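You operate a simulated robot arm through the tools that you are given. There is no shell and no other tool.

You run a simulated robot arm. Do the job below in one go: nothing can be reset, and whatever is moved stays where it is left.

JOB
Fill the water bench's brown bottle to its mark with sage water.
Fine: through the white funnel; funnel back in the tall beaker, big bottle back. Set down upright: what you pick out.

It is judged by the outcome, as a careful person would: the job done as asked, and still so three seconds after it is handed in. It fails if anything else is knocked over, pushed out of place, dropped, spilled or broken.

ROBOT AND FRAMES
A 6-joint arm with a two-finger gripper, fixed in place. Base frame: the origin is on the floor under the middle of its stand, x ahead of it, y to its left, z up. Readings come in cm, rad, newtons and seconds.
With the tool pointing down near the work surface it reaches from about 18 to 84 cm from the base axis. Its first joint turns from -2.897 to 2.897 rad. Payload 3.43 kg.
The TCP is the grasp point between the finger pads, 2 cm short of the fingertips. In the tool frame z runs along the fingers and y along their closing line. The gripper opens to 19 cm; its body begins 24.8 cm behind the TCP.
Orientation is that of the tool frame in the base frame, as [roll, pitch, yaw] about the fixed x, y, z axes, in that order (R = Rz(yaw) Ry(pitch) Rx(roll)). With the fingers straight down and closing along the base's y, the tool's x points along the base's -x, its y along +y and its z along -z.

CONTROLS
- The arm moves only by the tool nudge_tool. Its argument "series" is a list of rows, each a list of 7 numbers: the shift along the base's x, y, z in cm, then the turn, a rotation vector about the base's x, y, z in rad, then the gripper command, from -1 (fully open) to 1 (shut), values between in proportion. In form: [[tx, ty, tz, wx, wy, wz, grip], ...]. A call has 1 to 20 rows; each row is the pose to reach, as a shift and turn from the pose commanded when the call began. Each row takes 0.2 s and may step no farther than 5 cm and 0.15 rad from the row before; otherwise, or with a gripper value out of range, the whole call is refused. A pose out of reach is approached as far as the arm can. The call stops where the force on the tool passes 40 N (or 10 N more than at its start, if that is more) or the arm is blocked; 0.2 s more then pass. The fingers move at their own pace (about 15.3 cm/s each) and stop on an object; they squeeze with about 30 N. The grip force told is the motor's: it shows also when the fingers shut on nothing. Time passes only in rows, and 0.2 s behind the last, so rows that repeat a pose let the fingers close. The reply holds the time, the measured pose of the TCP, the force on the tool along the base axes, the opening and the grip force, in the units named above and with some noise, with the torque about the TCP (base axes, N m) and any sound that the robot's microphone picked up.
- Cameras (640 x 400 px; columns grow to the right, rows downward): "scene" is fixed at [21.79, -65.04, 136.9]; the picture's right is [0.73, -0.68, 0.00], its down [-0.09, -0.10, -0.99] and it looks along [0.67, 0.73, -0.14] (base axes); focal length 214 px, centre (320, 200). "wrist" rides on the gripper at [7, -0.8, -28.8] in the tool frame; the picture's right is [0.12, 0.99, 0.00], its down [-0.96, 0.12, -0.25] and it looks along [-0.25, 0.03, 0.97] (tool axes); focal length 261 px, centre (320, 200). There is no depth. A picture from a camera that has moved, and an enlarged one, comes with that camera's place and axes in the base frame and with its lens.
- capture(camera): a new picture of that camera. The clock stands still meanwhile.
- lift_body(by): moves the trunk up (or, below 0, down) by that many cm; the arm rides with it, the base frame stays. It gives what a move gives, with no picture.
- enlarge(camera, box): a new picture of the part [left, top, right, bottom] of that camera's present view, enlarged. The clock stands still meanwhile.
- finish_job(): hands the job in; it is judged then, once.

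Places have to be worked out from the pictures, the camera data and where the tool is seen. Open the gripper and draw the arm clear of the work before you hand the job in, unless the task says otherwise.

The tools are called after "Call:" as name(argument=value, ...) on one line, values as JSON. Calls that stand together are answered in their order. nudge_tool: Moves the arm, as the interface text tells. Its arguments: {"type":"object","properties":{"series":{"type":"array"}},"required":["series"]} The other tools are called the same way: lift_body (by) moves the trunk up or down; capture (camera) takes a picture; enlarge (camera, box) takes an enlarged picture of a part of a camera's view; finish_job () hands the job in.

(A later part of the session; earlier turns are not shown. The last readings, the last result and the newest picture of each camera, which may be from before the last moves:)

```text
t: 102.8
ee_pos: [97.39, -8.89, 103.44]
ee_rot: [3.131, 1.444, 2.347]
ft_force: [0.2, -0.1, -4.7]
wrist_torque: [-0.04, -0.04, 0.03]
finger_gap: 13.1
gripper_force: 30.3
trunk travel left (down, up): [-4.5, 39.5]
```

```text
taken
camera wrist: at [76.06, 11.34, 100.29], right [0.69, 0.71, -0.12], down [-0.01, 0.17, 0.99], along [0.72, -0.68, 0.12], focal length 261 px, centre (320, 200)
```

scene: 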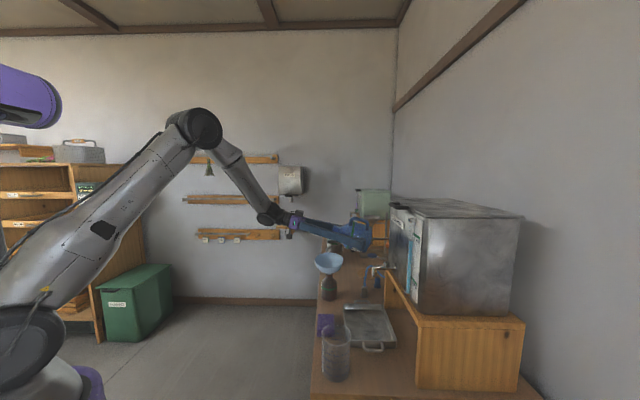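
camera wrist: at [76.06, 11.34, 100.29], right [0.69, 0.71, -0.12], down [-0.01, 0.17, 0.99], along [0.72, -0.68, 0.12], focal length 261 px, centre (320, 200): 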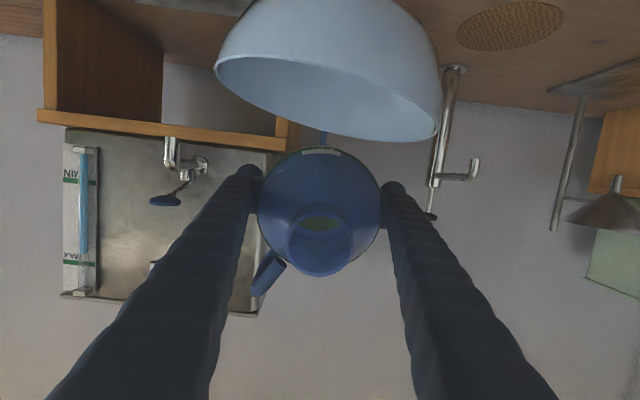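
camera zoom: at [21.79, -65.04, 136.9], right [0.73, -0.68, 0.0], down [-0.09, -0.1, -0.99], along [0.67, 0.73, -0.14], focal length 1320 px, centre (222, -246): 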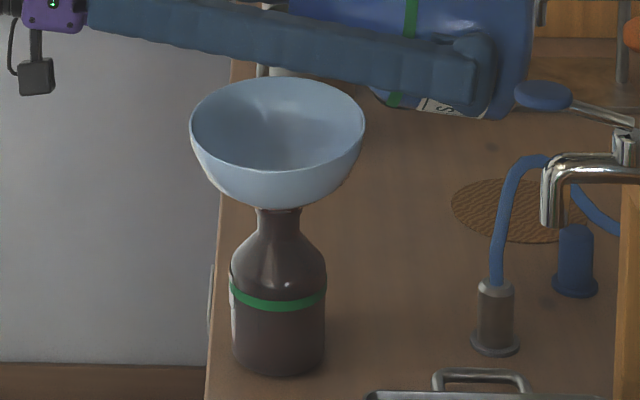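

The funnel has drained. I zoom closely on the bottle to look for the liquid level through the glass.

Call:
enlarge(camera="scene", box=[318, 270, 342, 304])

Call:
enlarge(camera="scene", box=[322, 284, 338, 302])

```text
11.76 times, centred on (330, 287) of scene
camera zoom: at [21.79, -65.04, 136.9], right [0.73, -0.68, 0.0], down [-0.09, -0.1, -0.99], along [0.67, 0.73, -0.14], focal length 2523 px, centre (202, -824)
```

zoom: 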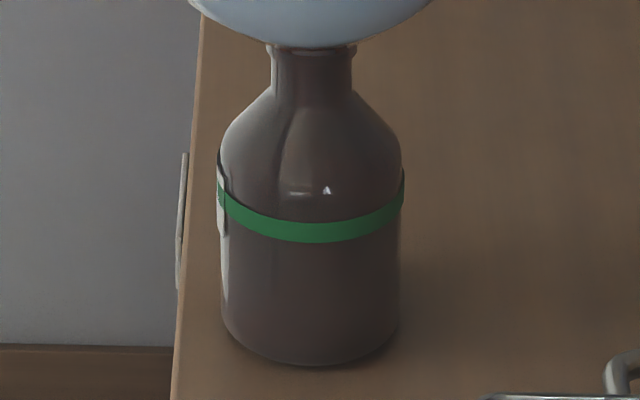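

```text
16.00 times, centred on (330, 293) of scene
camera zoom: at [21.79, -65.04, 136.9], right [0.73, -0.68, 0.0], down [-0.09, -0.1, -0.99], along [0.67, 0.73, -0.14], focal length 3432 px, centre (160, -1288)
```

zoom: 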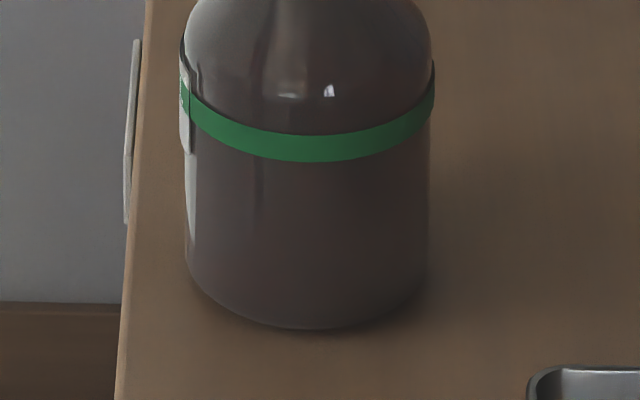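

The dark glass hides the level, so I need other evidence. I take several still force readings to estimate by weight how much has been poured.

Call:
nudge_tool(series=[[0, 0, 0, 0, 0, 0, 1]])

Call:
nudge_tool(series=[[0, 0, 0, 0, 0, 0, 1]])

Call:
nudge_tool(series=[[0, 0, 0, 0, 0, 0, 1]])

Call:
nudge_tool(series=[[0, 0, 0, 0, 0, 0, 1]])

Call:
nudge_tool(series=[[0, 0, 0, 0, 0, 0, 1]])

Call:
nudge_tool(series=[[0, 0, 0, 0, 0, 0, 1]])

Call:
nudge_tool(series=[[0, 0, 0, 0, 0, 0, 1]])

Call:
nudge_tool(series=[[0, 0, 0, 0, 0, 0, 1]])

```text
t: 103.2
ee_pos: [97.41, -8.8, 103.48]
ee_rot: [3.133, 1.444, 2.347]
ft_force: [0.2, -1.1, -5.5]
wrist_torque: [-0.03, -0.03, 0.01]
finger_gap: 13.09
gripper_force: 30.4
trunk travel left (down, up): [-4.5, 39.5]
```

```text
t: 103.6
ee_pos: [97.51, -8.87, 103.52]
ee_rot: [3.131, 1.443, 2.346]
ft_force: [-0.1, 0.3, -4.9]
wrist_torque: [-0.06, -0.04, 0.0]
finger_gap: 13.11
gripper_force: 29.9
trunk travel left (down, up): [-4.5, 39.5]
```

```text
t: 104.0
ee_pos: [97.49, -8.84, 103.58]
ee_rot: [3.132, 1.445, 2.348]
ft_force: [0.0, 0.2, -4.6]
wrist_torque: [-0.03, -0.03, 0.03]
finger_gap: 13.09
gripper_force: 29.9
trunk travel left (down, up): [-4.5, 39.5]
```

```text
t: 104.4
ee_pos: [97.41, -8.93, 103.53]
ee_rot: [3.13, 1.445, 2.348]
ft_force: [-0.9, -0.9, -5.2]
wrist_torque: [0.0, -0.03, 0.02]
finger_gap: 13.09
gripper_force: 30.4
trunk travel left (down, up): [-4.5, 39.5]
```

```text
t: 104.8
ee_pos: [97.46, -8.88, 103.56]
ee_rot: [3.131, 1.444, 2.346]
ft_force: [0.2, 0.0, -5.4]
wrist_torque: [-0.05, -0.04, 0.0]
finger_gap: 13.09
gripper_force: 30.0
trunk travel left (down, up): [-4.5, 39.5]
```

```text
t: 105.2
ee_pos: [97.34, -8.75, 103.53]
ee_rot: [3.131, 1.445, 2.346]
ft_force: [0.2, -0.6, -4.5]
wrist_torque: [-0.03, -0.03, 0.0]
finger_gap: 13.08
gripper_force: 29.7
trunk travel left (down, up): [-4.5, 39.5]
```

```text
t: 105.6
ee_pos: [97.35, -8.94, 103.57]
ee_rot: [3.132, 1.442, 2.348]
ft_force: [0.0, 0.7, -4.2]
wrist_torque: [-0.06, -0.02, -0.03]
finger_gap: 13.08
gripper_force: 29.6
trunk travel left (down, up): [-4.5, 39.5]
```

```text
t: 106.0
ee_pos: [97.44, -8.79, 103.5]
ee_rot: [3.131, 1.444, 2.349]
ft_force: [0.0, 0.5, -5.0]
wrist_torque: [-0.04, -0.02, 0.01]
finger_gap: 13.08
gripper_force: 29.8
trunk travel left (down, up): [-4.5, 39.5]
```

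By weight, about 80 ml has gone over so far, against roughly 185 ml estimated to the mark. I tilt to about 91° and watch for the next flow.

Call:
nudge_tool(series=[[0, 0, 0.6, -0.04, -0.04, 0, 1], [0, 0, 1.2, -0.08, -0.08, 0, 1], [0, 0, 1.5, -0.1, -0.1, 0, 1], [0, 0, 1.5, -0.1, -0.1, 0, 1]])

Call:
enlarge(camera="scene", box=[310, 220, 360, 300])

```text
t: 107.0
ee_pos: [97.37, -8.9, 105.09]
ee_rot: [0.087, 1.555, -0.7]
ft_force: [-0.6, 0.9, -4.0]
wrist_torque: [-0.02, -0.04, -0.01]
finger_gap: 13.06
gripper_force: 29.9
trunk travel left (down, up): [-4.5, 39.5]
```

```text
5.00 times, centred on (335, 260) of scene
camera zoom: at [21.79, -65.04, 136.9], right [0.73, -0.68, 0.0], down [-0.09, -0.1, -0.99], along [0.67, 0.73, -0.14], focal length 1072 px, centre (245, -100)
```

zoom: 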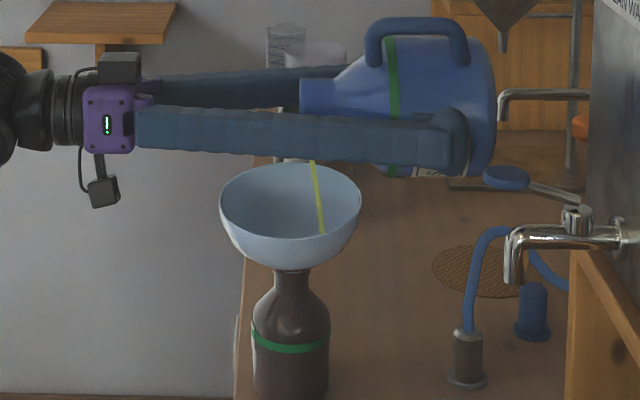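

A thin stream lands on the right part of the bowl, still well inside. I shift the lip about 1 cm toward the funnel centre and hold.

Call:
nudge_tool(series=[[-0.4, 0.4, 0, 0, 0, 0, 1], [-0.8, 0.8, 0, 0, 0, 0, 1], [-0.8, 0.8, 0, 0, 0, 0, 1]])

Call:
enlarge(camera="scene", box=[310, 220, 360, 300])

Call:
enlarge(camera="wrist", box=[220, 0, 480, 300])

```text
t: 107.8
ee_pos: [96.64, -8.08, 104.98]
ee_rot: [0.066, 1.557, -0.718]
ft_force: [0.0, -0.2, -4.5]
wrist_torque: [-0.05, -0.06, -0.01]
finger_gap: 13.1
gripper_force: 30.4
trunk travel left (down, up): [-4.5, 39.5]
```

```text
5.00 times, centred on (335, 260) of scene
camera zoom: at [21.79, -65.04, 136.9], right [0.73, -0.68, 0.0], down [-0.09, -0.1, -0.99], along [0.67, 0.73, -0.14], focal length 1072 px, centre (245, -100)
```

zoom: 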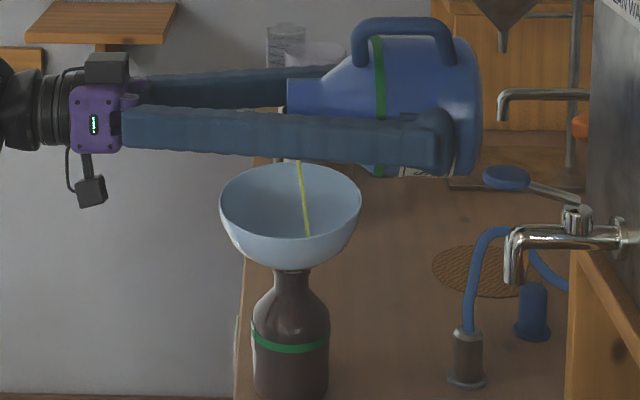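

```text
1.33 times, centred on (350, 150) of wrist
camera zoom: at [75.78, 11.58, 97.72], right [0.7, 0.7, -0.12], down [-0.1, 0.27, 0.96], along [0.7, -0.66, 0.26], focal length 348 px, centre (280, 267)
```

zoom: 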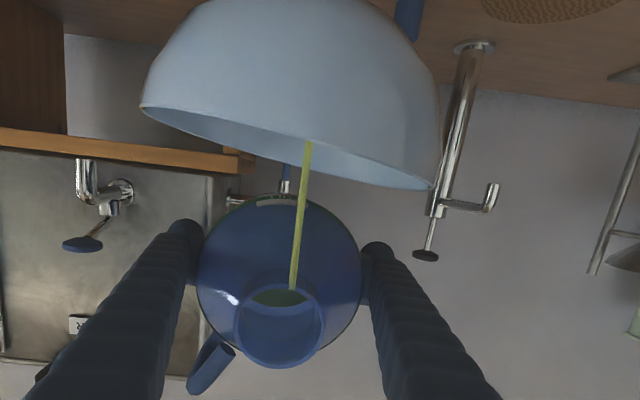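

Steady thin stream with no pooling; the funnel keeps up. I hold for another second.

Call:
nudge_tool(series=[[0, 0, 0, 0, 0, 0, 1], [0, 0, 0, 0, 0, 0, 1], [0, 0, 0, 0, 0, 0, 1], [0, 0, 0, 0, 0, 0, 1]])

Call:
enlarge(camera="scene", box=[310, 220, 360, 300])

Call:
enlarge(camera="wrist", box=[220, 0, 480, 300])

```text
t: 108.8
ee_pos: [96.62, -8.12, 105.19]
ee_rot: [0.076, 1.558, -0.707]
ft_force: [-0.8, 0.2, -4.8]
wrist_torque: [-0.03, -0.07, 0.03]
finger_gap: 13.05
gripper_force: 29.6
trunk travel left (down, up): [-4.5, 39.5]
```

```text
5.00 times, centred on (335, 260) of scene
camera zoom: at [21.79, -65.04, 136.9], right [0.73, -0.68, 0.0], down [-0.09, -0.1, -0.99], along [0.67, 0.73, -0.14], focal length 1072 px, centre (245, -100)
```

zoom: 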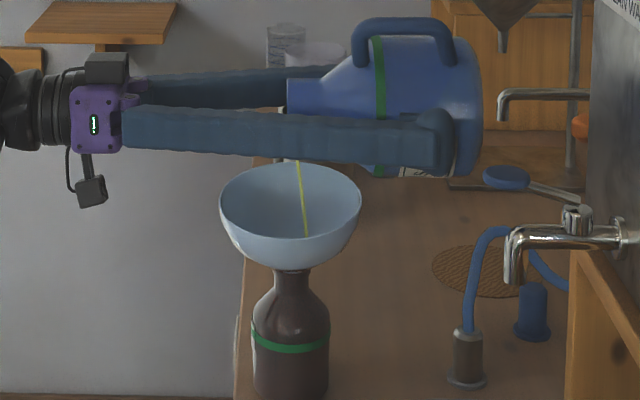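

```text
1.33 times, centred on (350, 150) of wrist
camera zoom: at [75.79, 11.57, 97.72], right [0.7, 0.7, -0.12], down [-0.1, 0.27, 0.96], along [0.7, -0.66, 0.26], focal length 348 px, centre (280, 267)
```

zoom: 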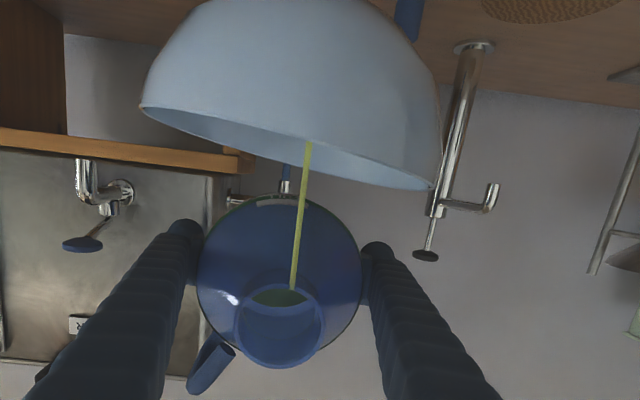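

The stream is thinning. I add about 1.5° and hold for a second.

Call:
nudge_tool(series=[[0, 0, 0.15, -0.01, -0.01, 0, 1], [0, 0, 0.3, -0.0185, -0.0185, 0, 1], [0, 0, 0.3, -0.0185, -0.0185, 0, 1], [0, 0, 0.3, -0.0185, -0.0185, 0, 1]])

Call:
enlarge(camera="scene", box=[310, 220, 360, 300])

Call:
enlarge(camera="wrist", box=[220, 0, 480, 300])

```text
t: 109.8
ee_pos: [96.71, -8.25, 105.35]
ee_rot: [0.029, 1.53, -0.758]
ft_force: [0.2, -0.2, -4.0]
wrist_torque: [-0.04, -0.04, 0.01]
finger_gap: 13.04
gripper_force: 30.2
trunk travel left (down, up): [-4.5, 39.5]
```

```text
5.00 times, centred on (335, 260) of scene
camera zoom: at [21.79, -65.04, 136.9], right [0.73, -0.68, 0.0], down [-0.09, -0.1, -0.99], along [0.67, 0.73, -0.14], focal length 1072 px, centre (245, -100)
```

zoom: 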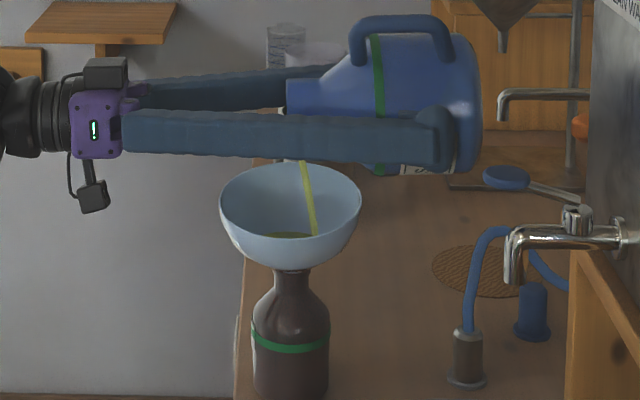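

```text
1.33 times, centred on (350, 150) of wrist
camera zoom: at [75.9, 11.44, 97.24], right [0.7, 0.7, -0.12], down [-0.12, 0.28, 0.95], along [0.7, -0.66, 0.29], focal length 348 px, centre (280, 267)
```

zoom: 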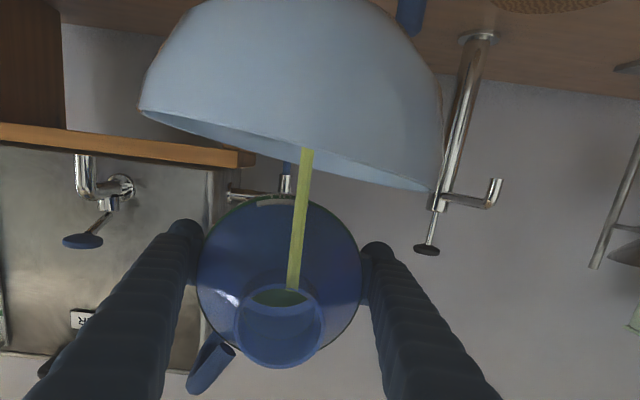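

Flow is thicker again and a small pool forms. I tilt back to stop, let it drain, and take several weight readings.

Call:
nudge_tool(series=[[0, 0, -0.6, 0.05, 0.05, 0, 1], [0, 0, -1.2, 0.1, 0.1, 0, 1], [0, 0, -1.2, 0.1, 0.1, 0, 1], [0, 0, -1.2, 0.1, 0.1, 0, 1], [0, 0, -1.2, 0.1, 0.1, 0, 1], [0, 0, -1.2, 0.1, 0.1, 0, 1]])

Call:
enlarge(camera="scene", box=[310, 220, 360, 300])

Call:
nudge_tool(series=[[0, 0, 0, 0, 0, 0, 1]])

Call:
nudge_tool(series=[[0, 0, 0, 0, 0, 0, 1]])

Call:
nudge_tool(series=[[0, 0, 0, 0, 0, 0, 1]])

Call:
nudge_tool(series=[[0, 0, 0, 0, 0, 0, 1]])

Call:
nudge_tool(series=[[0, 0, 0, 0, 0, 0, 1]])

Call:
nudge_tool(series=[[0, 0, 0, 0, 0, 0, 1]])

Call:
nudge_tool(series=[[0, 0, 0, 0, 0, 0, 1]])

Call:
nudge_tool(series=[[0, 0, 0, 0, 0, 0, 1]])

Call:
nudge_tool(series=[[0, 0, 0, 0, 0, 0, 1]])

Call:
nudge_tool(series=[[0, 0, 0, 0, 0, 0, 1]])

```text
t: 111.2
ee_pos: [96.58, -8.25, 104.22]
ee_rot: [3.129, 1.47, 2.342]
ft_force: [-0.7, -0.2, -4.3]
wrist_torque: [-0.01, -0.06, 0.01]
finger_gap: 13.07
gripper_force: 29.7
trunk travel left (down, up): [-4.5, 39.5]
```

```text
5.00 times, centred on (335, 260) of scene
camera zoom: at [21.79, -65.04, 136.9], right [0.73, -0.68, 0.0], down [-0.09, -0.1, -0.99], along [0.67, 0.73, -0.14], focal length 1072 px, centre (245, -100)
```

zoom: 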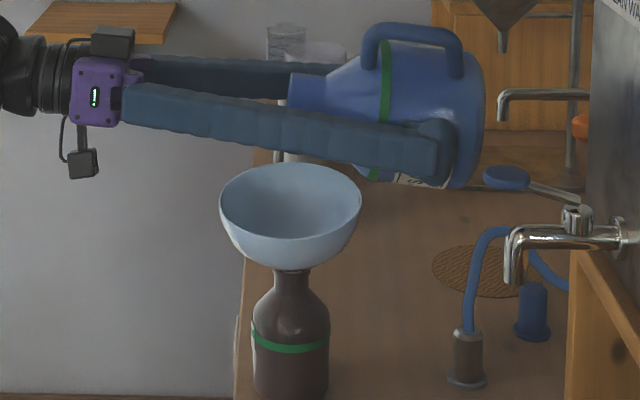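

```text
t: 111.6
ee_pos: [96.46, -8.18, 104.24]
ee_rot: [3.129, 1.469, 2.346]
ft_force: [0.2, 0.6, -3.8]
wrist_torque: [-0.05, -0.05, -0.01]
finger_gap: 13.05
gripper_force: 30.3
trunk travel left (down, up): [-4.5, 39.5]
```

```text
t: 112.0
ee_pos: [96.65, -8.29, 104.27]
ee_rot: [3.13, 1.47, 2.342]
ft_force: [0.3, -0.5, -3.9]
wrist_torque: [-0.03, -0.03, -0.02]
finger_gap: 13.08
gripper_force: 30.2
trunk travel left (down, up): [-4.5, 39.5]
```

```text
t: 112.4
ee_pos: [96.62, -8.22, 104.29]
ee_rot: [3.129, 1.471, 2.343]
ft_force: [0.0, 0.0, -4.7]
wrist_torque: [0.0, -0.07, -0.01]
finger_gap: 13.05
gripper_force: 30.0
trunk travel left (down, up): [-4.5, 39.5]
```

```text
t: 112.8
ee_pos: [96.55, -8.09, 104.23]
ee_rot: [3.13, 1.47, 2.345]
ft_force: [0.5, 0.1, -4.7]
wrist_torque: [-0.03, -0.04, 0.04]
finger_gap: 13.02
gripper_force: 29.6
trunk travel left (down, up): [-4.5, 39.5]
```

```text
t: 113.2
ee_pos: [96.65, -8.11, 104.19]
ee_rot: [3.128, 1.471, 2.345]
ft_force: [-0.1, -0.2, -3.8]
wrist_torque: [-0.05, -0.02, -0.01]
finger_gap: 13.03
gripper_force: 30.2
trunk travel left (down, up): [-4.5, 39.5]
```

```text
t: 113.6
ee_pos: [96.7, -8.11, 104.37]
ee_rot: [3.131, 1.469, 2.344]
ft_force: [-0.5, 0.2, -4.1]
wrist_torque: [-0.03, 0.0, 0.02]
finger_gap: 13.06
gripper_force: 30.2
trunk travel left (down, up): [-4.5, 39.5]
```

```text
t: 114.0
ee_pos: [96.61, -8.21, 104.18]
ee_rot: [3.13, 1.47, 2.343]
ft_force: [-0.9, 0.6, -3.9]
wrist_torque: [-0.04, -0.05, -0.03]
finger_gap: 13.01
gripper_force: 30.2
trunk travel left (down, up): [-4.5, 39.5]
```

```text
t: 114.4
ee_pos: [96.59, -8.25, 104.25]
ee_rot: [3.13, 1.47, 2.343]
ft_force: [-0.5, 0.4, -4.3]
wrist_torque: [-0.07, -0.01, 0.02]
finger_gap: 13.02
gripper_force: 29.7
trunk travel left (down, up): [-4.5, 39.5]
```

```text
t: 114.8
ee_pos: [96.53, -8.05, 104.17]
ee_rot: [3.128, 1.469, 2.344]
ft_force: [-0.6, -0.4, -4.5]
wrist_torque: [-0.06, -0.04, -0.02]
finger_gap: 13.02
gripper_force: 30.0
trunk travel left (down, up): [-4.5, 39.5]
```

```text
t: 115.2
ee_pos: [96.6, -8.17, 104.23]
ee_rot: [3.129, 1.47, 2.346]
ft_force: [-0.5, 0.4, -3.6]
wrist_torque: [-0.04, -0.04, 0.02]
finger_gap: 13.02
gripper_force: 30.0
trunk travel left (down, up): [-4.5, 39.5]
```

By weight roughly 115–160 ml has been poured in total, with some uncertainty. I compare the bottle's glass again at high zoom for any visible level.

Call:
enlarge(camera="scene", box=[318, 270, 342, 304])

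Call:
enlarge(camera="scene", box=[322, 284, 338, 302])

```text
11.76 times, centred on (330, 287) of scene
camera zoom: at [21.79, -65.04, 136.9], right [0.73, -0.68, 0.0], down [-0.09, -0.1, -0.99], along [0.67, 0.73, -0.14], focal length 2523 px, centre (202, -824)
```

zoom: 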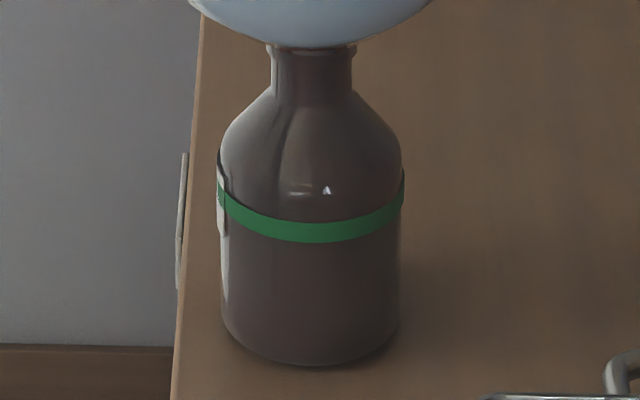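

```text
16.00 times, centred on (330, 293) of scene
camera zoom: at [21.79, -65.04, 136.9], right [0.73, -0.68, 0.0], down [-0.09, -0.1, -0.99], along [0.67, 0.73, -0.14], focal length 3432 px, centre (160, -1288)
```

zoom: 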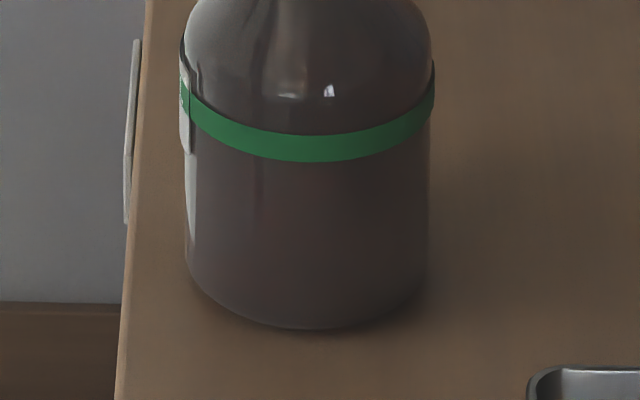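

No level can be seen through the glass, so I will check from above. First I bring the jug upright and carry it back to its place.

Call:
nudge_tool(series=[[0, 0, 1.5, 0.05, 0.05, 0, 1], [-0.8, 0.5, 3.5, 0.12, 0.12, 0, 1], [-2, 1.4, 5, 0.2, 0.2, 0, 1], [-3.6, 2.5, 6, 0.28, 0.28, 0, 1], [-5.4, 3.7, 6.8, 0.36, 0.36, 0, 1], [-7.2, 4.9, 7.4, 0.44, 0.44, 0, 1], [-9, 6.1, 7.9, 0.52, 0.52, 0, 1], [-10.8, 7.4, 8.3, 0.6, 0.6, 0, 1], [-12.6, 8.6, 8.6, 0.68, 0.68, 0, 1], [-14.4, 9.8, 8.8, 0.76, 0.76, 0, 1], [-16.2, 11.1, 8.9, 0.84, 0.84, 0, 1], [-18, 12.3, 8.9, 0.92, 0.92, 0, 1], [-19.4, 13.2, 8.9, 1.0, 1.0, 0, 1], [-20.35, 13.9, 8.9, 1.0394, 1.0394, 0, 1], [-20.35, 13.9, 8.9, 1.0394, 1.0394, 0, 1]])

Call:
capture(camera="scene")

Call:
enlarge(camera="wrist", box=[230, 130, 410, 300])

```text
t: 118.4
ee_pos: [76.19, 5.69, 113.13]
ee_rot: [3.14, -0.001, 2.355]
ft_force: [0.0, 0.3, -3.3]
wrist_torque: [0.02, 0.05, 0.03]
finger_gap: 13.02
gripper_force: 29.9
trunk travel left (down, up): [-4.5, 39.5]
```

```text
taken
```

scene: 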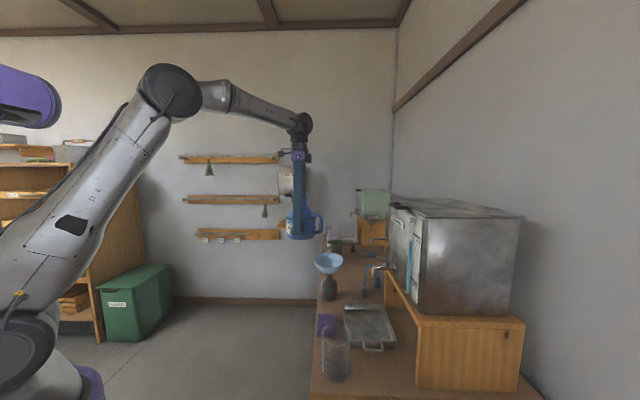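

```text
2.35 times, centred on (320, 215) of wrist
camera zoom: at [70.66, 10.18, 142.04], right [0.62, 0.79, 0.0], down [0.76, -0.6, 0.25], along [0.19, -0.15, -0.97], focal length 613 px, centre (320, 165)
```

zoom: 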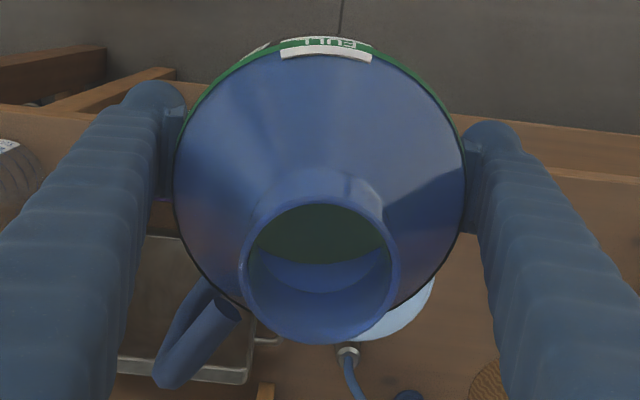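

The jug's inner level has visibly dropped. I take several upright weight readings here for comparison.

Call:
nudge_tool(series=[[0, 0, 0, 0, 0, 0, 1]])

Call:
nudge_tool(series=[[0, 0, 0, 0, 0, 0, 1]])

Call:
nudge_tool(series=[[0, 0, 0, 0, 0, 0, 1]])

Call:
nudge_tool(series=[[0, 0, 0, 0, 0, 0, 1]])

Call:
nudge_tool(series=[[0, 0, 0, 0, 0, 0, 1]])

Call:
nudge_tool(series=[[0, 0, 0, 0, 0, 0, 1]])

Call:
nudge_tool(series=[[0, 0, 0, 0, 0, 0, 1]])

Call:
enlarge(camera="wrist", box=[285, 205, 355, 275])

```text
t: 118.8
ee_pos: [76.28, 5.74, 113.25]
ee_rot: [3.141, 0.0, 2.356]
ft_force: [-0.7, -0.6, -4.6]
wrist_torque: [0.03, -0.01, 0.01]
finger_gap: 13.01
gripper_force: 30.2
trunk travel left (down, up): [-4.5, 39.5]
```

```text
t: 119.2
ee_pos: [76.19, 5.77, 113.13]
ee_rot: [3.141, 0.001, 2.355]
ft_force: [0.8, 0.1, -3.4]
wrist_torque: [0.03, 0.02, 0.0]
finger_gap: 13.01
gripper_force: 29.7
trunk travel left (down, up): [-4.5, 39.5]
```

```text
t: 119.6
ee_pos: [76.17, 5.66, 113.15]
ee_rot: [-3.142, 0.0, 2.356]
ft_force: [0.6, -0.1, -3.7]
wrist_torque: [0.03, 0.05, 0.03]
finger_gap: 13.02
gripper_force: 29.5
trunk travel left (down, up): [-4.5, 39.5]
```

```text
t: 120.0
ee_pos: [76.16, 5.77, 113.16]
ee_rot: [-3.141, 0.0, 2.354]
ft_force: [0.0, -0.3, -6.1]
wrist_torque: [0.0, 0.03, -0.03]
finger_gap: 13.0
gripper_force: 30.0
trunk travel left (down, up): [-4.5, 39.5]
```

```text
t: 120.4
ee_pos: [76.14, 5.67, 113.17]
ee_rot: [-3.141, 0.001, 2.355]
ft_force: [-0.3, -0.3, -4.1]
wrist_torque: [0.03, -0.01, 0.01]
finger_gap: 13.02
gripper_force: 30.1
trunk travel left (down, up): [-4.5, 39.5]
```

```text
t: 120.8
ee_pos: [76.1, 5.71, 113.22]
ee_rot: [-3.141, -0.001, 2.355]
ft_force: [-0.3, -0.5, -3.9]
wrist_torque: [0.04, -0.02, 0.04]
finger_gap: 13.03
gripper_force: 29.8
trunk travel left (down, up): [-4.5, 39.5]
```

```text
t: 121.2
ee_pos: [76.17, 5.62, 113.28]
ee_rot: [3.141, 0.0, 2.355]
ft_force: [0.1, -0.1, -3.2]
wrist_torque: [0.04, 0.0, -0.03]
finger_gap: 13.0
gripper_force: 29.8
trunk travel left (down, up): [-4.5, 39.5]
```

```text
5.71 times, centred on (320, 240) of wrist
camera zoom: at [70.67, 10.18, 142.03], right [0.62, 0.79, 0.0], down [0.76, -0.6, 0.25], along [0.19, -0.15, -0.97], focal length 1489 px, centre (320, -29)
```

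zoom: 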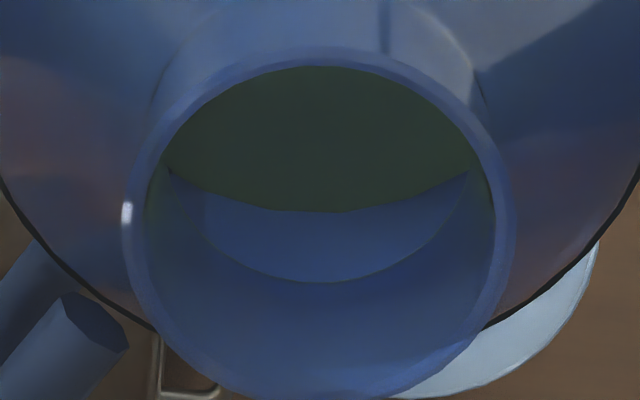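

By upright weight roughly 140–170 ml has gone over, close to the mark but uncertain. I return the jug to its place so I can look into the bottle.

Call:
nudge_tool(series=[[-0.6, -0.9, 0, 0, 0, -0.02, 1], [-1.8, -2.6, 0, 0, 0, -0.06, 1], [-3.6, -5.2, 0, 0, 0, -0.12, 1], [-5.6, -8.2, 0, 0, 0, -0.18, 1], [-7.7, -11.3, 0, 0, 0, -0.25, 1], [-9.9, -14.5, 0, 0, 0, -0.32, 1], [-12.2, -17.8, 0, 0, 0, -0.39, 1], [-14.5, -21.2, 0, 0, 0, -0.46, 1], [-16.8, -24.6, 0, 0, 0, -0.53, 1], [-19.1, -27.9, 0, 0, 0, -0.6, 1], [-21.4, -31.3, 0, 0, 0, -0.67, 1], [-23.7, -34.7, 0, 0, 0, -0.74, 1], [-26, -38, 0, 0, 0, -0.81, 1], [-28.3, -41.4, 0, 0, 0, -0.88, 1], [-30.6, -44.7, 0, 0, 0, -0.95, 1], [-32.9, -48, 0, 0, 0, -1.02, 1], [-35.2, -51.4, 0, 0, 0, -1.09, 1], [-37.5, -54.8, 0, 0, 0, -1.16, 1], [-39.8, -58.2, 0, 0, 0, -1.23, 1], [-42, -61.4, 0, 0, 0, -1.3, 1]])

Call:
nudge_tool(series=[[-2.2, -3.2, 0, 0, 0, -0.07, 1], [-4.4, -6.4, 0, 0, 0, -0.14, 1], [-6.5, -9.5, 0, 0, 0, -0.2, 1], [-8.3, -12.1, 0, 0, 0, -0.24, 1], [-9.6, -14, 0, 0, 0, -0.265, 1], [-10.4, -15.2, 0, 0, 0, -0.27, 1], [-10.4, -15.2, 0, 0, 0, -0.27, 1]])

Call:
capture(camera="wrist")

```text
t: 125.4
ee_pos: [34.35, -55.5, 113.14]
ee_rot: [-3.141, 0.0, 1.055]
ft_force: [-0.2, 0.4, -4.0]
wrist_torque: [-0.04, 0.01, -0.02]
finger_gap: 13.05
gripper_force: 30.4
trunk travel left (down, up): [-4.5, 39.5]
```

```text
t: 127.0
ee_pos: [23.94, -70.87, 113.26]
ee_rot: [-3.141, 0.001, 0.781]
ft_force: [0.0, 0.2, -3.3]
wrist_torque: [0.06, -0.03, 0.0]
finger_gap: 13.01
gripper_force: 30.0
trunk travel left (down, up): [-4.5, 39.5]
```

```text
taken
camera wrist: at [28.3, -65.19, 142.09], right [0.79, -0.62, 0.0], down [-0.6, -0.76, 0.25], along [-0.15, -0.2, -0.97], focal length 261 px, centre (320, 200)
```

wrist: 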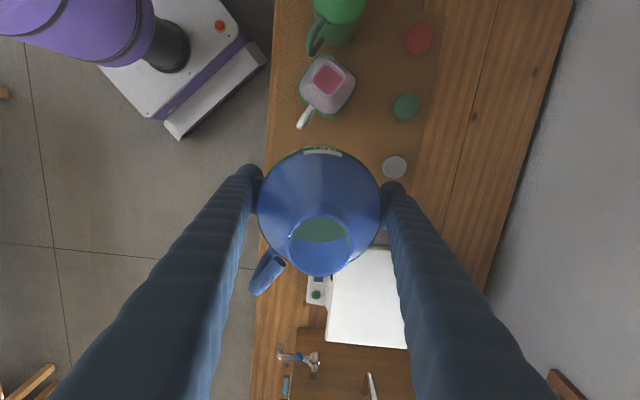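

Above the jug's spot. I lower it with a small position correction, stopping just above the mat, and then settle gently.

Call:
nudge_tool(series=[[-0.1, -0.05, -3, 0, 0, 0, 1], [-0.2, -0.1, -7, 0, 0, 0, 1], [-0.2, -0.1, -11, 0, 0, 0, 1], [-0.2, -0.1, -15, 0, 0, 0, 1], [-0.2, -0.1, -19, 0, 0, 0, 1], [-0.2, -0.1, -23, 0, 0, 0, 1], [-0.2, -0.1, -27, 0, 0, 0, 1], [-0.2, -0.1, -30, 0, 0, 0, 1], [-0.2, -0.1, -31.5, 0, 0, 0, 1], [-0.2, -0.1, -32.1, 0, 0, 0, 1], [-0.2, -0.1, -32.1, 0, 0, 0, 1]])

Call:
nudge_tool(series=[[0, 0, -0.15, 0, 0, 0, 1], [0, 0, -0.3, 0, 0, 0, 1], [0, 0, -0.3, 0, 0, 0, 1]])

```text
t: 129.4
ee_pos: [23.63, -70.93, 81.09]
ee_rot: [3.141, 0.002, 0.785]
ft_force: [0.1, -0.3, -4.6]
wrist_torque: [0.01, -0.01, 0.01]
finger_gap: 13.02
gripper_force: 30.4
trunk travel left (down, up): [-4.5, 39.5]
```

```text
t: 130.2
ee_pos: [23.73, -70.9, 80.91]
ee_rot: [3.141, 0.002, 0.784]
ft_force: [-1.3, 2.1, 1.4]
wrist_torque: [-0.21, 0.01, 0.02]
finger_gap: 13.03
gripper_force: 29.9
trunk travel left (down, up): [-4.5, 39.5]
```

The weight is off, so the jug is on the mat. I open and rise.

Call:
nudge_tool(series=[[0, 0, 0, 0, 0, 0, -0.4], [0, 0, 0, 0, 0, 0, -0.5], [0, 0, 0, 0, 0, 0, -0.75], [0, 0, 0, 0, 0, 0, -1], [0, 0, 5, 0, 0, 0, -1], [0, 0, 10, 0, 0, 0, -1], [0, 0, 15, 0, 0, 0, -1], [0, 0, 20, 0, 0, 0, -1], [0, 0, 25, 0, 0, 0, -1], [0, 0, 30, 0, 0, 0, -1], [0, 0, 35, 0, 0, 0, -1], [0, 0, 40, 0, 0, 0, -1]])

Call:
capture(camera="wrist")

```text
t: 132.8
ee_pos: [23.38, -70.86, 120.74]
ee_rot: [3.141, 0.001, 0.784]
ft_force: [0.0, 0.7, -0.2]
wrist_torque: [-0.02, 0.03, -0.01]
finger_gap: 19.01
gripper_force: 0.0
trunk travel left (down, up): [-4.5, 39.5]
```

```text
taken
camera wrist: at [27.94, -65.19, 149.45], right [0.79, -0.62, 0.0], down [-0.6, -0.76, 0.25], along [-0.15, -0.19, -0.97], focal length 261 px, centre (320, 200)
```

wrist: 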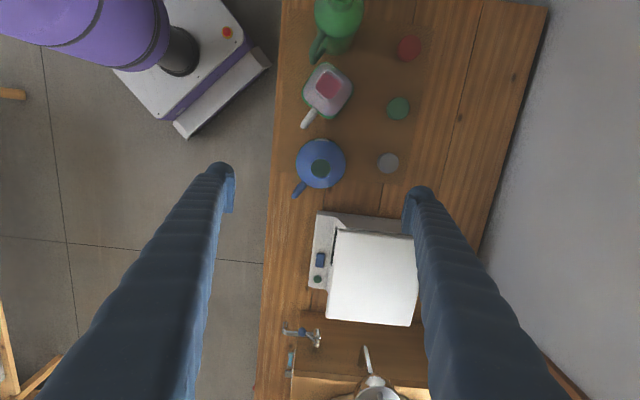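

The jug is back in its place. Now I go to the funnel, to lift it off and look into the bottle.

Call:
nudge_tool(series=[[2.6, 3.9, 0, 0, 0, 0.08, -1], [5.3, 7.8, 0, 0, 0, 0.16, -1], [8, 11.7, 0, 0, 0, 0.24, -1], [10.7, 15.6, 0, 0, 0, 0.32, -1], [13.4, 19.5, 0, 0, 0, 0.4, -1], [16.1, 23.5, 0, 0, 0, 0.48, -1], [18.8, 27.5, 0, 0, 0, 0.56, -1], [21.5, 31.5, 0, 0, 0, 0.64, -1], [24.2, 35.4, 0, 0, 0, 0.72, -1], [26.9, 39.3, 0, 0, 0, 0.8, -1], [29.6, 43.2, 0, 0, 0, 0.88, -1], [32.3, 47.1, 0, 0, 0, 0.96, -1], [35, 51.1, 0, 0, 0, 1.04, -1], [37.7, 55.1, 0, 0, 0, 1.12, -1], [40.4, 59, 0, 0, 0, 1.2, -1], [43.1, 63, 0, 0, 0, 1.28, -1], [45.8, 66.9, 0, 0, 0, 1.36, -1], [48.5, 70.8, 0, 0, 0, 1.44, -1], [51.1, 74.7, 0, 0, 0, 1.52, -1], [53.5, 78.5, 0, 0, 0, 1.571, -1]])

Call:
nudge_tool(series=[[1, 0, -2, -0.097, -0.097, 0, -1], [2, 0, -4, -0.194, -0.194, 0, -1], [3, 0, -6, -0.291, -0.291, 0, -1], [4, 0, -9, -0.388, -0.388, 0, -1], [4, 0, -9, -0.388, -0.388, 0, -1]])

Call:
capture(camera="wrist")

Call:
enlarge(camera="scene", box=[302, 240, 358, 310])

```text
t: 137.0
ee_pos: [77.32, 7.56, 120.6]
ee_rot: [3.141, 0.001, 2.357]
ft_force: [-0.3, 0.2, 0.8]
wrist_torque: [0.05, 0.02, -0.01]
finger_gap: 19.0
gripper_force: 0.1
trunk travel left (down, up): [-4.5, 39.5]
```

```text
t: 138.2
ee_pos: [81.05, 7.58, 111.6]
ee_rot: [3.14, 0.551, 2.357]
ft_force: [0.3, 0.0, -0.7]
wrist_torque: [-0.1, 0.02, -0.06]
finger_gap: 18.98
gripper_force: 0.1
trunk travel left (down, up): [-4.5, 39.5]
```

```text
taken
camera wrist: at [65.66, 21.92, 132.56], right [0.63, 0.77, -0.06], down [0.57, -0.41, 0.71], along [0.53, -0.49, -0.7], focal length 261 px, centre (320, 200)
```

wrist: 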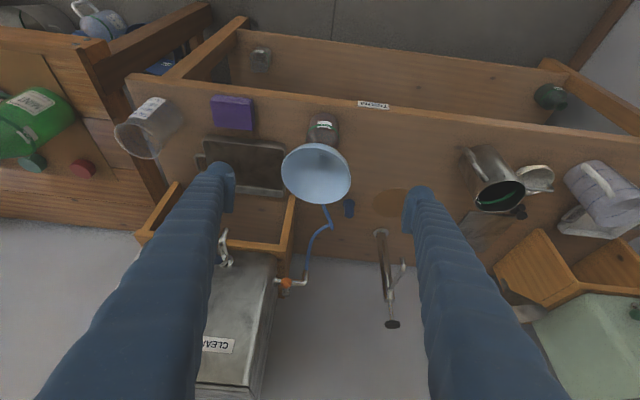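

```text
5.71 times, centred on (330, 275) of scene
camera zoom: at [21.79, -65.04, 136.9], right [0.73, -0.68, 0.0], down [-0.09, -0.1, -0.99], along [0.67, 0.73, -0.14], focal length 1226 px, centre (263, -229)
```

zoom: 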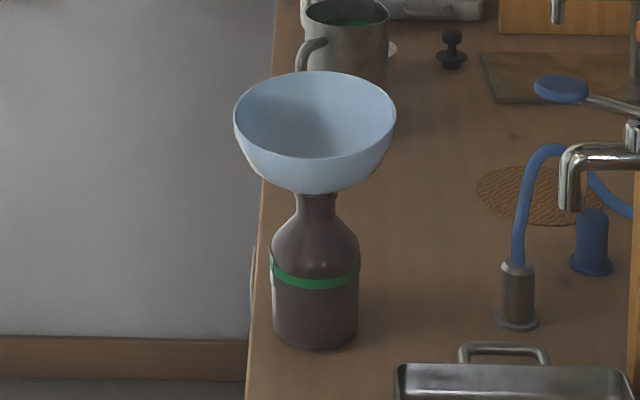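

The funnel hasn't moved. I advance along the tool axis to the same grasp pose as before and partially close to check the centring.

Call:
nudge_tool(series=[[1.8, -1.8, -4, 0, 0, 0, -1], [3.6, -3.6, -8.2, 0, 0, 0, -1], [5.4, -5.4, -12.4, 0, 0, 0, -1], [6.8, -6.8, -15.5, 0, 0, 0, -1], [7.45, -7.48, -16.9, 0, 0, 0, -1], [7.45, -7.48, -16.9, 0, 0, 0, -0.55], [7.45, -7.48, -16.9, 0, 0, 0, -0.55]])

Call:
enlarge(camera="wrist", box=[220, 100, 420, 260])

Call:
enlarge(camera="scene", box=[302, 240, 358, 310])

```text
t: 139.8
ee_pos: [88.55, 0.15, 94.78]
ee_rot: [3.139, 0.549, 2.357]
ft_force: [0.1, 0.3, 0.6]
wrist_torque: [0.02, -0.02, 0.02]
finger_gap: 14.7
gripper_force: 0.0
trunk travel left (down, up): [-4.5, 39.5]
```

```text
2.50 times, centred on (320, 180) of wrist
camera zoom: at [73.09, 14.31, 115.78], right [0.63, 0.77, -0.06], down [0.57, -0.41, 0.71], along [0.53, -0.48, -0.7], focal length 652 px, centre (320, 250)
```

zoom: 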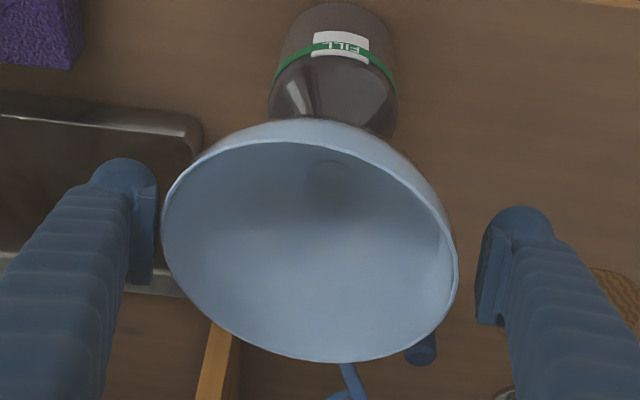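

```text
5.71 times, centred on (330, 275) of scene
camera zoom: at [21.79, -65.04, 136.9], right [0.73, -0.68, 0.0], down [-0.09, -0.1, -0.99], along [0.67, 0.73, -0.14], focal length 1226 px, centre (263, -229)
```

zoom: 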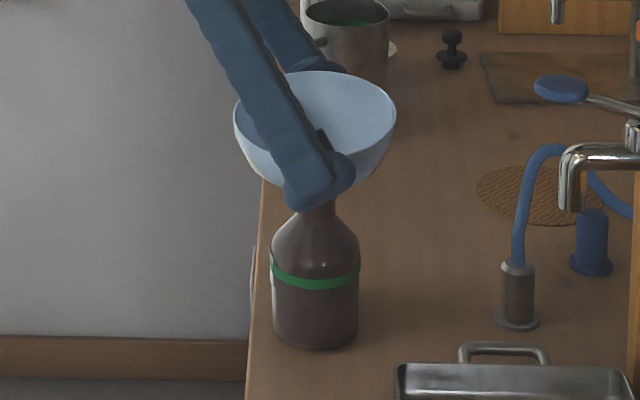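

The rim sits about 0.35 cm toward the left finger. I shift to centre it and then close onto the rim.

Call:
nudge_tool(series=[[-0.25, -0.25, 0, 0, 0, 0, -0.55], [-0.25, -0.25, 0, 0, 0, 0, -0.5], [-0.25, -0.25, 0, 0, 0, 0, -0.46], [-0.25, -0.25, 0, 0, 0, 0, -0.43], [-0.25, -0.25, 0, 0, 0, 0, 0], [-0.25, -0.25, 0, 0, 0, 0, 1], [-0.25, -0.25, 0, 0, 0, 0, 1]])

Call:
enlarge(camera="wrist", box=[220, 100, 420, 260])

Call:
enlarge(camera="scene", box=[302, 240, 358, 310])

```text
t: 141.4
ee_pos: [88.19, -0.23, 94.92]
ee_rot: [3.141, 0.55, 2.355]
ft_force: [-1.3, -0.6, 0.7]
wrist_torque: [-0.03, 0.04, -0.01]
finger_gap: 13.33
gripper_force: 30.0
trunk travel left (down, up): [-4.5, 39.5]
```

```text
2.50 times, centred on (320, 180) of wrist
camera zoom: at [72.84, 14.05, 115.79], right [0.63, 0.77, -0.06], down [0.57, -0.41, 0.71], along [0.53, -0.48, -0.7], focal length 652 px, centre (320, 250)
```

zoom: 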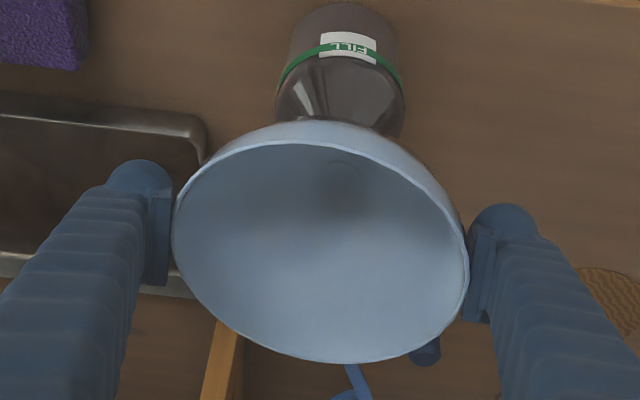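

```text
5.71 times, centred on (330, 275) of scene
camera zoom: at [21.79, -65.04, 136.9], right [0.73, -0.68, 0.0], down [-0.09, -0.1, -0.99], along [0.67, 0.73, -0.14], focal length 1226 px, centre (263, -229)
```

zoom: 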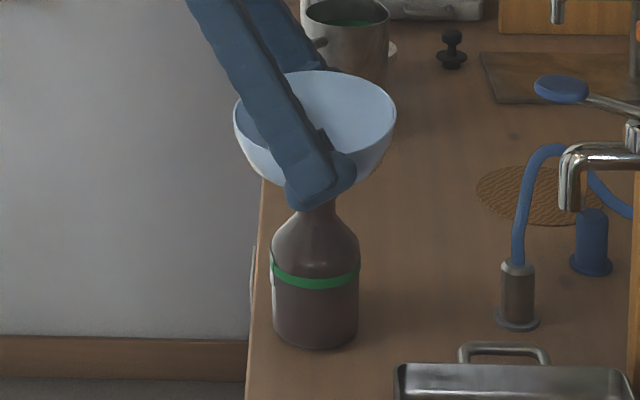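

Gripped at 13.33 cm. I lift slowly straight up, checking that the gap holds.

Call:
nudge_tool(series=[[0, 0, 0.4, 0, 0, 0, 1], [0, 0, 1, 0, 0, 0, 1], [0, 0, 1.6, 0, 0, 0, 1], [0, 0, 1.6, 0, 0, 0, 1]])

Call:
enlarge(camera="scene", box=[302, 240, 358, 310])

```text
t: 142.4
ee_pos: [88.35, -0.12, 96.39]
ee_rot: [-3.141, 0.549, 2.355]
ft_force: [-1.2, -0.4, -0.1]
wrist_torque: [-0.05, 0.04, 0.02]
finger_gap: 13.34
gripper_force: 30.5
trunk travel left (down, up): [-4.5, 39.5]
```

```text
5.71 times, centred on (330, 275) of scene
camera zoom: at [21.79, -65.04, 136.9], right [0.73, -0.68, 0.0], down [-0.09, -0.1, -0.99], along [0.67, 0.73, -0.14], focal length 1226 px, centre (263, -229)
```

zoom: 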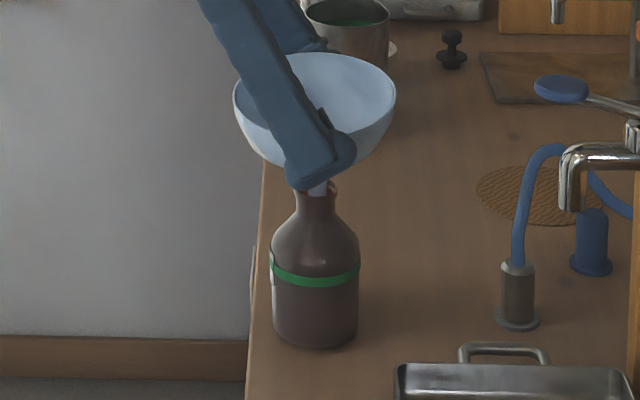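

The funnel rises with the gripper. I lift it clear, directly above the bottle for now, and check that it doesn't drip.

Call:
nudge_tool(series=[[0, 0, 1.5, 0, 0, 0, 1], [0, 0, 3, 0, 0, 0, 1], [0, 0, 5, 0, 0, 0, 1], [0, 0, 7, 0, 0, 0, 1], [0, 0, 9, 0, 0, 0, 1], [0, 0, 11, 0, 0, 0, 1], [0, 0, 11, 0, 0, 0, 1], [0, 0, 11, 0, 0, 0, 1]])

Call:
enlarge(camera="scene", box=[302, 220, 358, 310])

Call:
capture(camera="wrist")

Call:
enlarge(camera="wrist", box=[290, 80, 370, 150])

```text
t: 144.2
ee_pos: [88.27, 0.0, 107.37]
ee_rot: [3.141, 0.55, 2.357]
ft_force: [0.1, 0.3, -1.0]
wrist_torque: [0.0, -0.02, -0.02]
finger_gap: 13.34
gripper_force: 30.4
trunk travel left (down, up): [-4.5, 39.5]
```

```text
4.44 times, centred on (330, 265) of scene
camera zoom: at [21.79, -65.04, 136.9], right [0.73, -0.68, 0.0], down [-0.09, -0.1, -0.99], along [0.67, 0.73, -0.14], focal length 953 px, centre (276, -89)
```

zoom: 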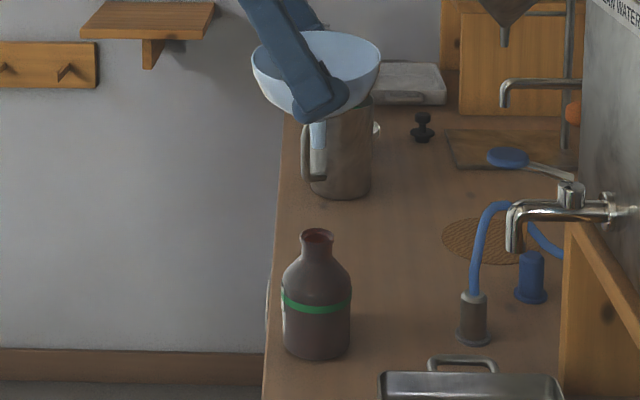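

```text
taken
camera wrist: at [72.92, 14.22, 128.33], right [0.63, 0.77, -0.06], down [0.57, -0.41, 0.71], along [0.53, -0.48, -0.7], focal length 261 px, centre (320, 200)
```

wrist: 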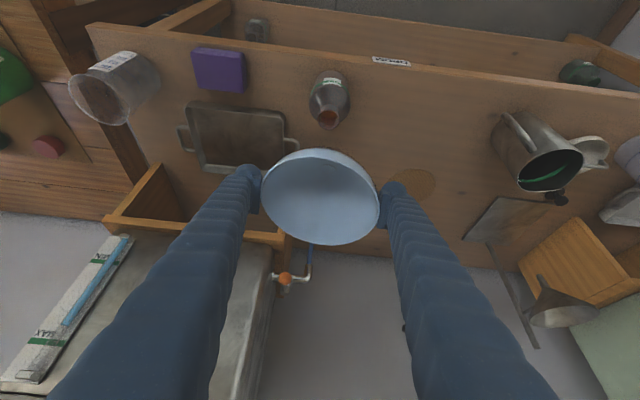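

```text
5.71 times, centred on (330, 115) of wrist
camera zoom: at [72.92, 14.22, 128.33], right [0.63, 0.77, -0.06], down [0.57, -0.41, 0.71], along [0.53, -0.48, -0.7], focal length 1489 px, centre (263, 686)
```

zoom: 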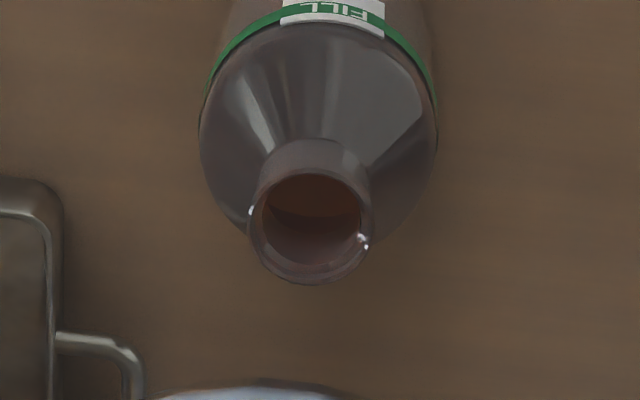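

The bottle's interior is visible at about 28° from vertical. I zoom further into the mouth.

Call:
enlarge(camera="wrist", box=[316, 104, 342, 136])

```text
12.50 times, centred on (329, 120) of wrist
camera zoom: at [72.92, 14.22, 128.33], right [0.63, 0.77, -0.06], down [0.57, -0.41, 0.71], along [0.53, -0.48, -0.7], focal length 3258 px, centre (208, 1200)
```

zoom: 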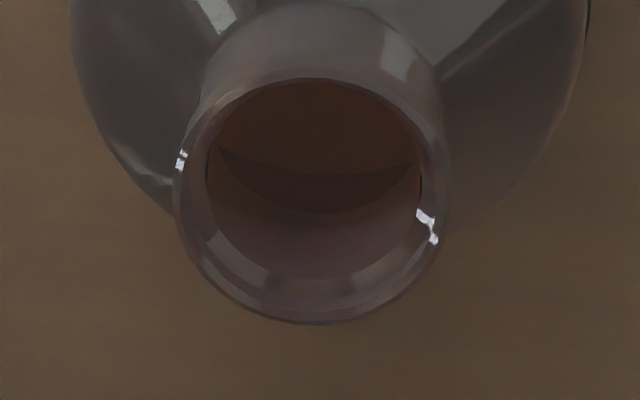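

The liquid's far edge is visible inside: about 6.8 cm below the lip, while the ring centre is about 6.0 cm below it. So roughly 30 ml is still missing; I take a second view from a slightly different angle to confirm.

Call:
nudge_tool(series=[[-1.5, 1.5, 0, 0, 0, 0, 1], [-3, 3, 0, 0, 0, 0, 1], [-3, 3, 0, 0, 0, 0, 1]])

Call:
capture(camera="wrist")

Call:
enlarge(camera="wrist", box=[314, 110, 346, 150])

Call:
enlarge(camera="scene", box=[316, 266, 346, 304])

```text
t: 145.0
ee_pos: [85.31, 3.05, 107.28]
ee_rot: [-3.141, 0.55, 2.355]
ft_force: [0.1, 1.1, -0.7]
wrist_torque: [-0.06, -0.04, -0.05]
finger_gap: 13.31
gripper_force: 30.3
trunk travel left (down, up): [-4.5, 39.5]
```

```text
taken
camera wrist: at [69.88, 17.27, 128.2], right [0.63, 0.77, -0.06], down [0.57, -0.41, 0.71], along [0.53, -0.49, -0.7], focal length 261 px, centre (320, 200)
```

wrist: 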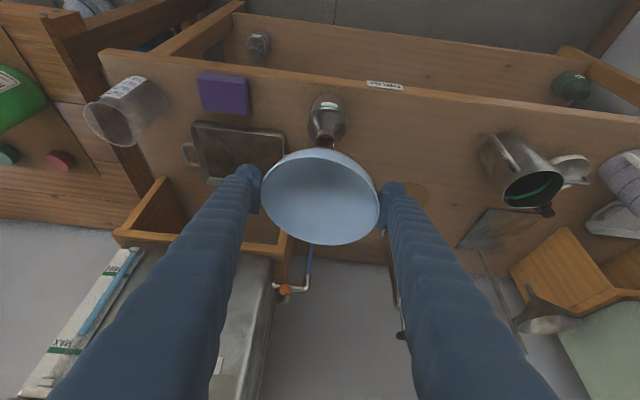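

```text
10.00 times, centred on (330, 130) of wrist
camera zoom: at [69.88, 17.27, 128.2], right [0.63, 0.77, -0.06], down [0.57, -0.41, 0.71], along [0.53, -0.49, -0.7], focal length 2606 px, centre (220, 900)
```

zoom: 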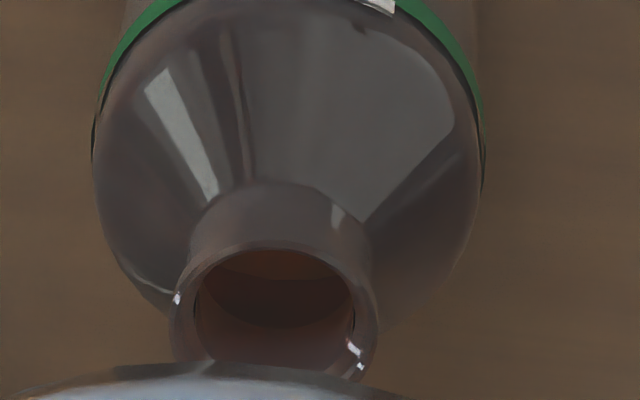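

```text
10.53 times, centred on (331, 285) of scene
camera zoom: at [21.79, -65.04, 136.9], right [0.73, -0.68, 0.0], down [-0.09, -0.1, -0.99], along [0.67, 0.73, -0.14], focal length 2258 px, centre (204, -695)
```

zoom: 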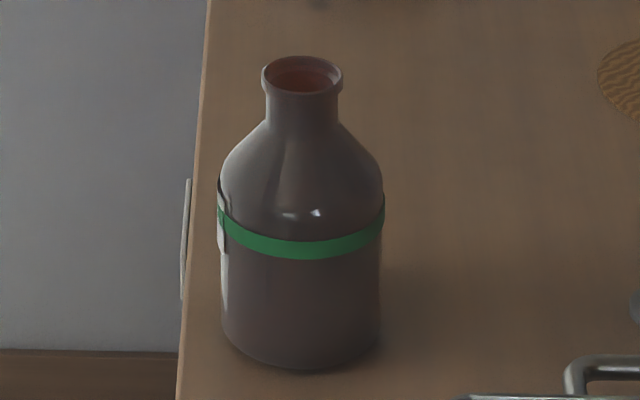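

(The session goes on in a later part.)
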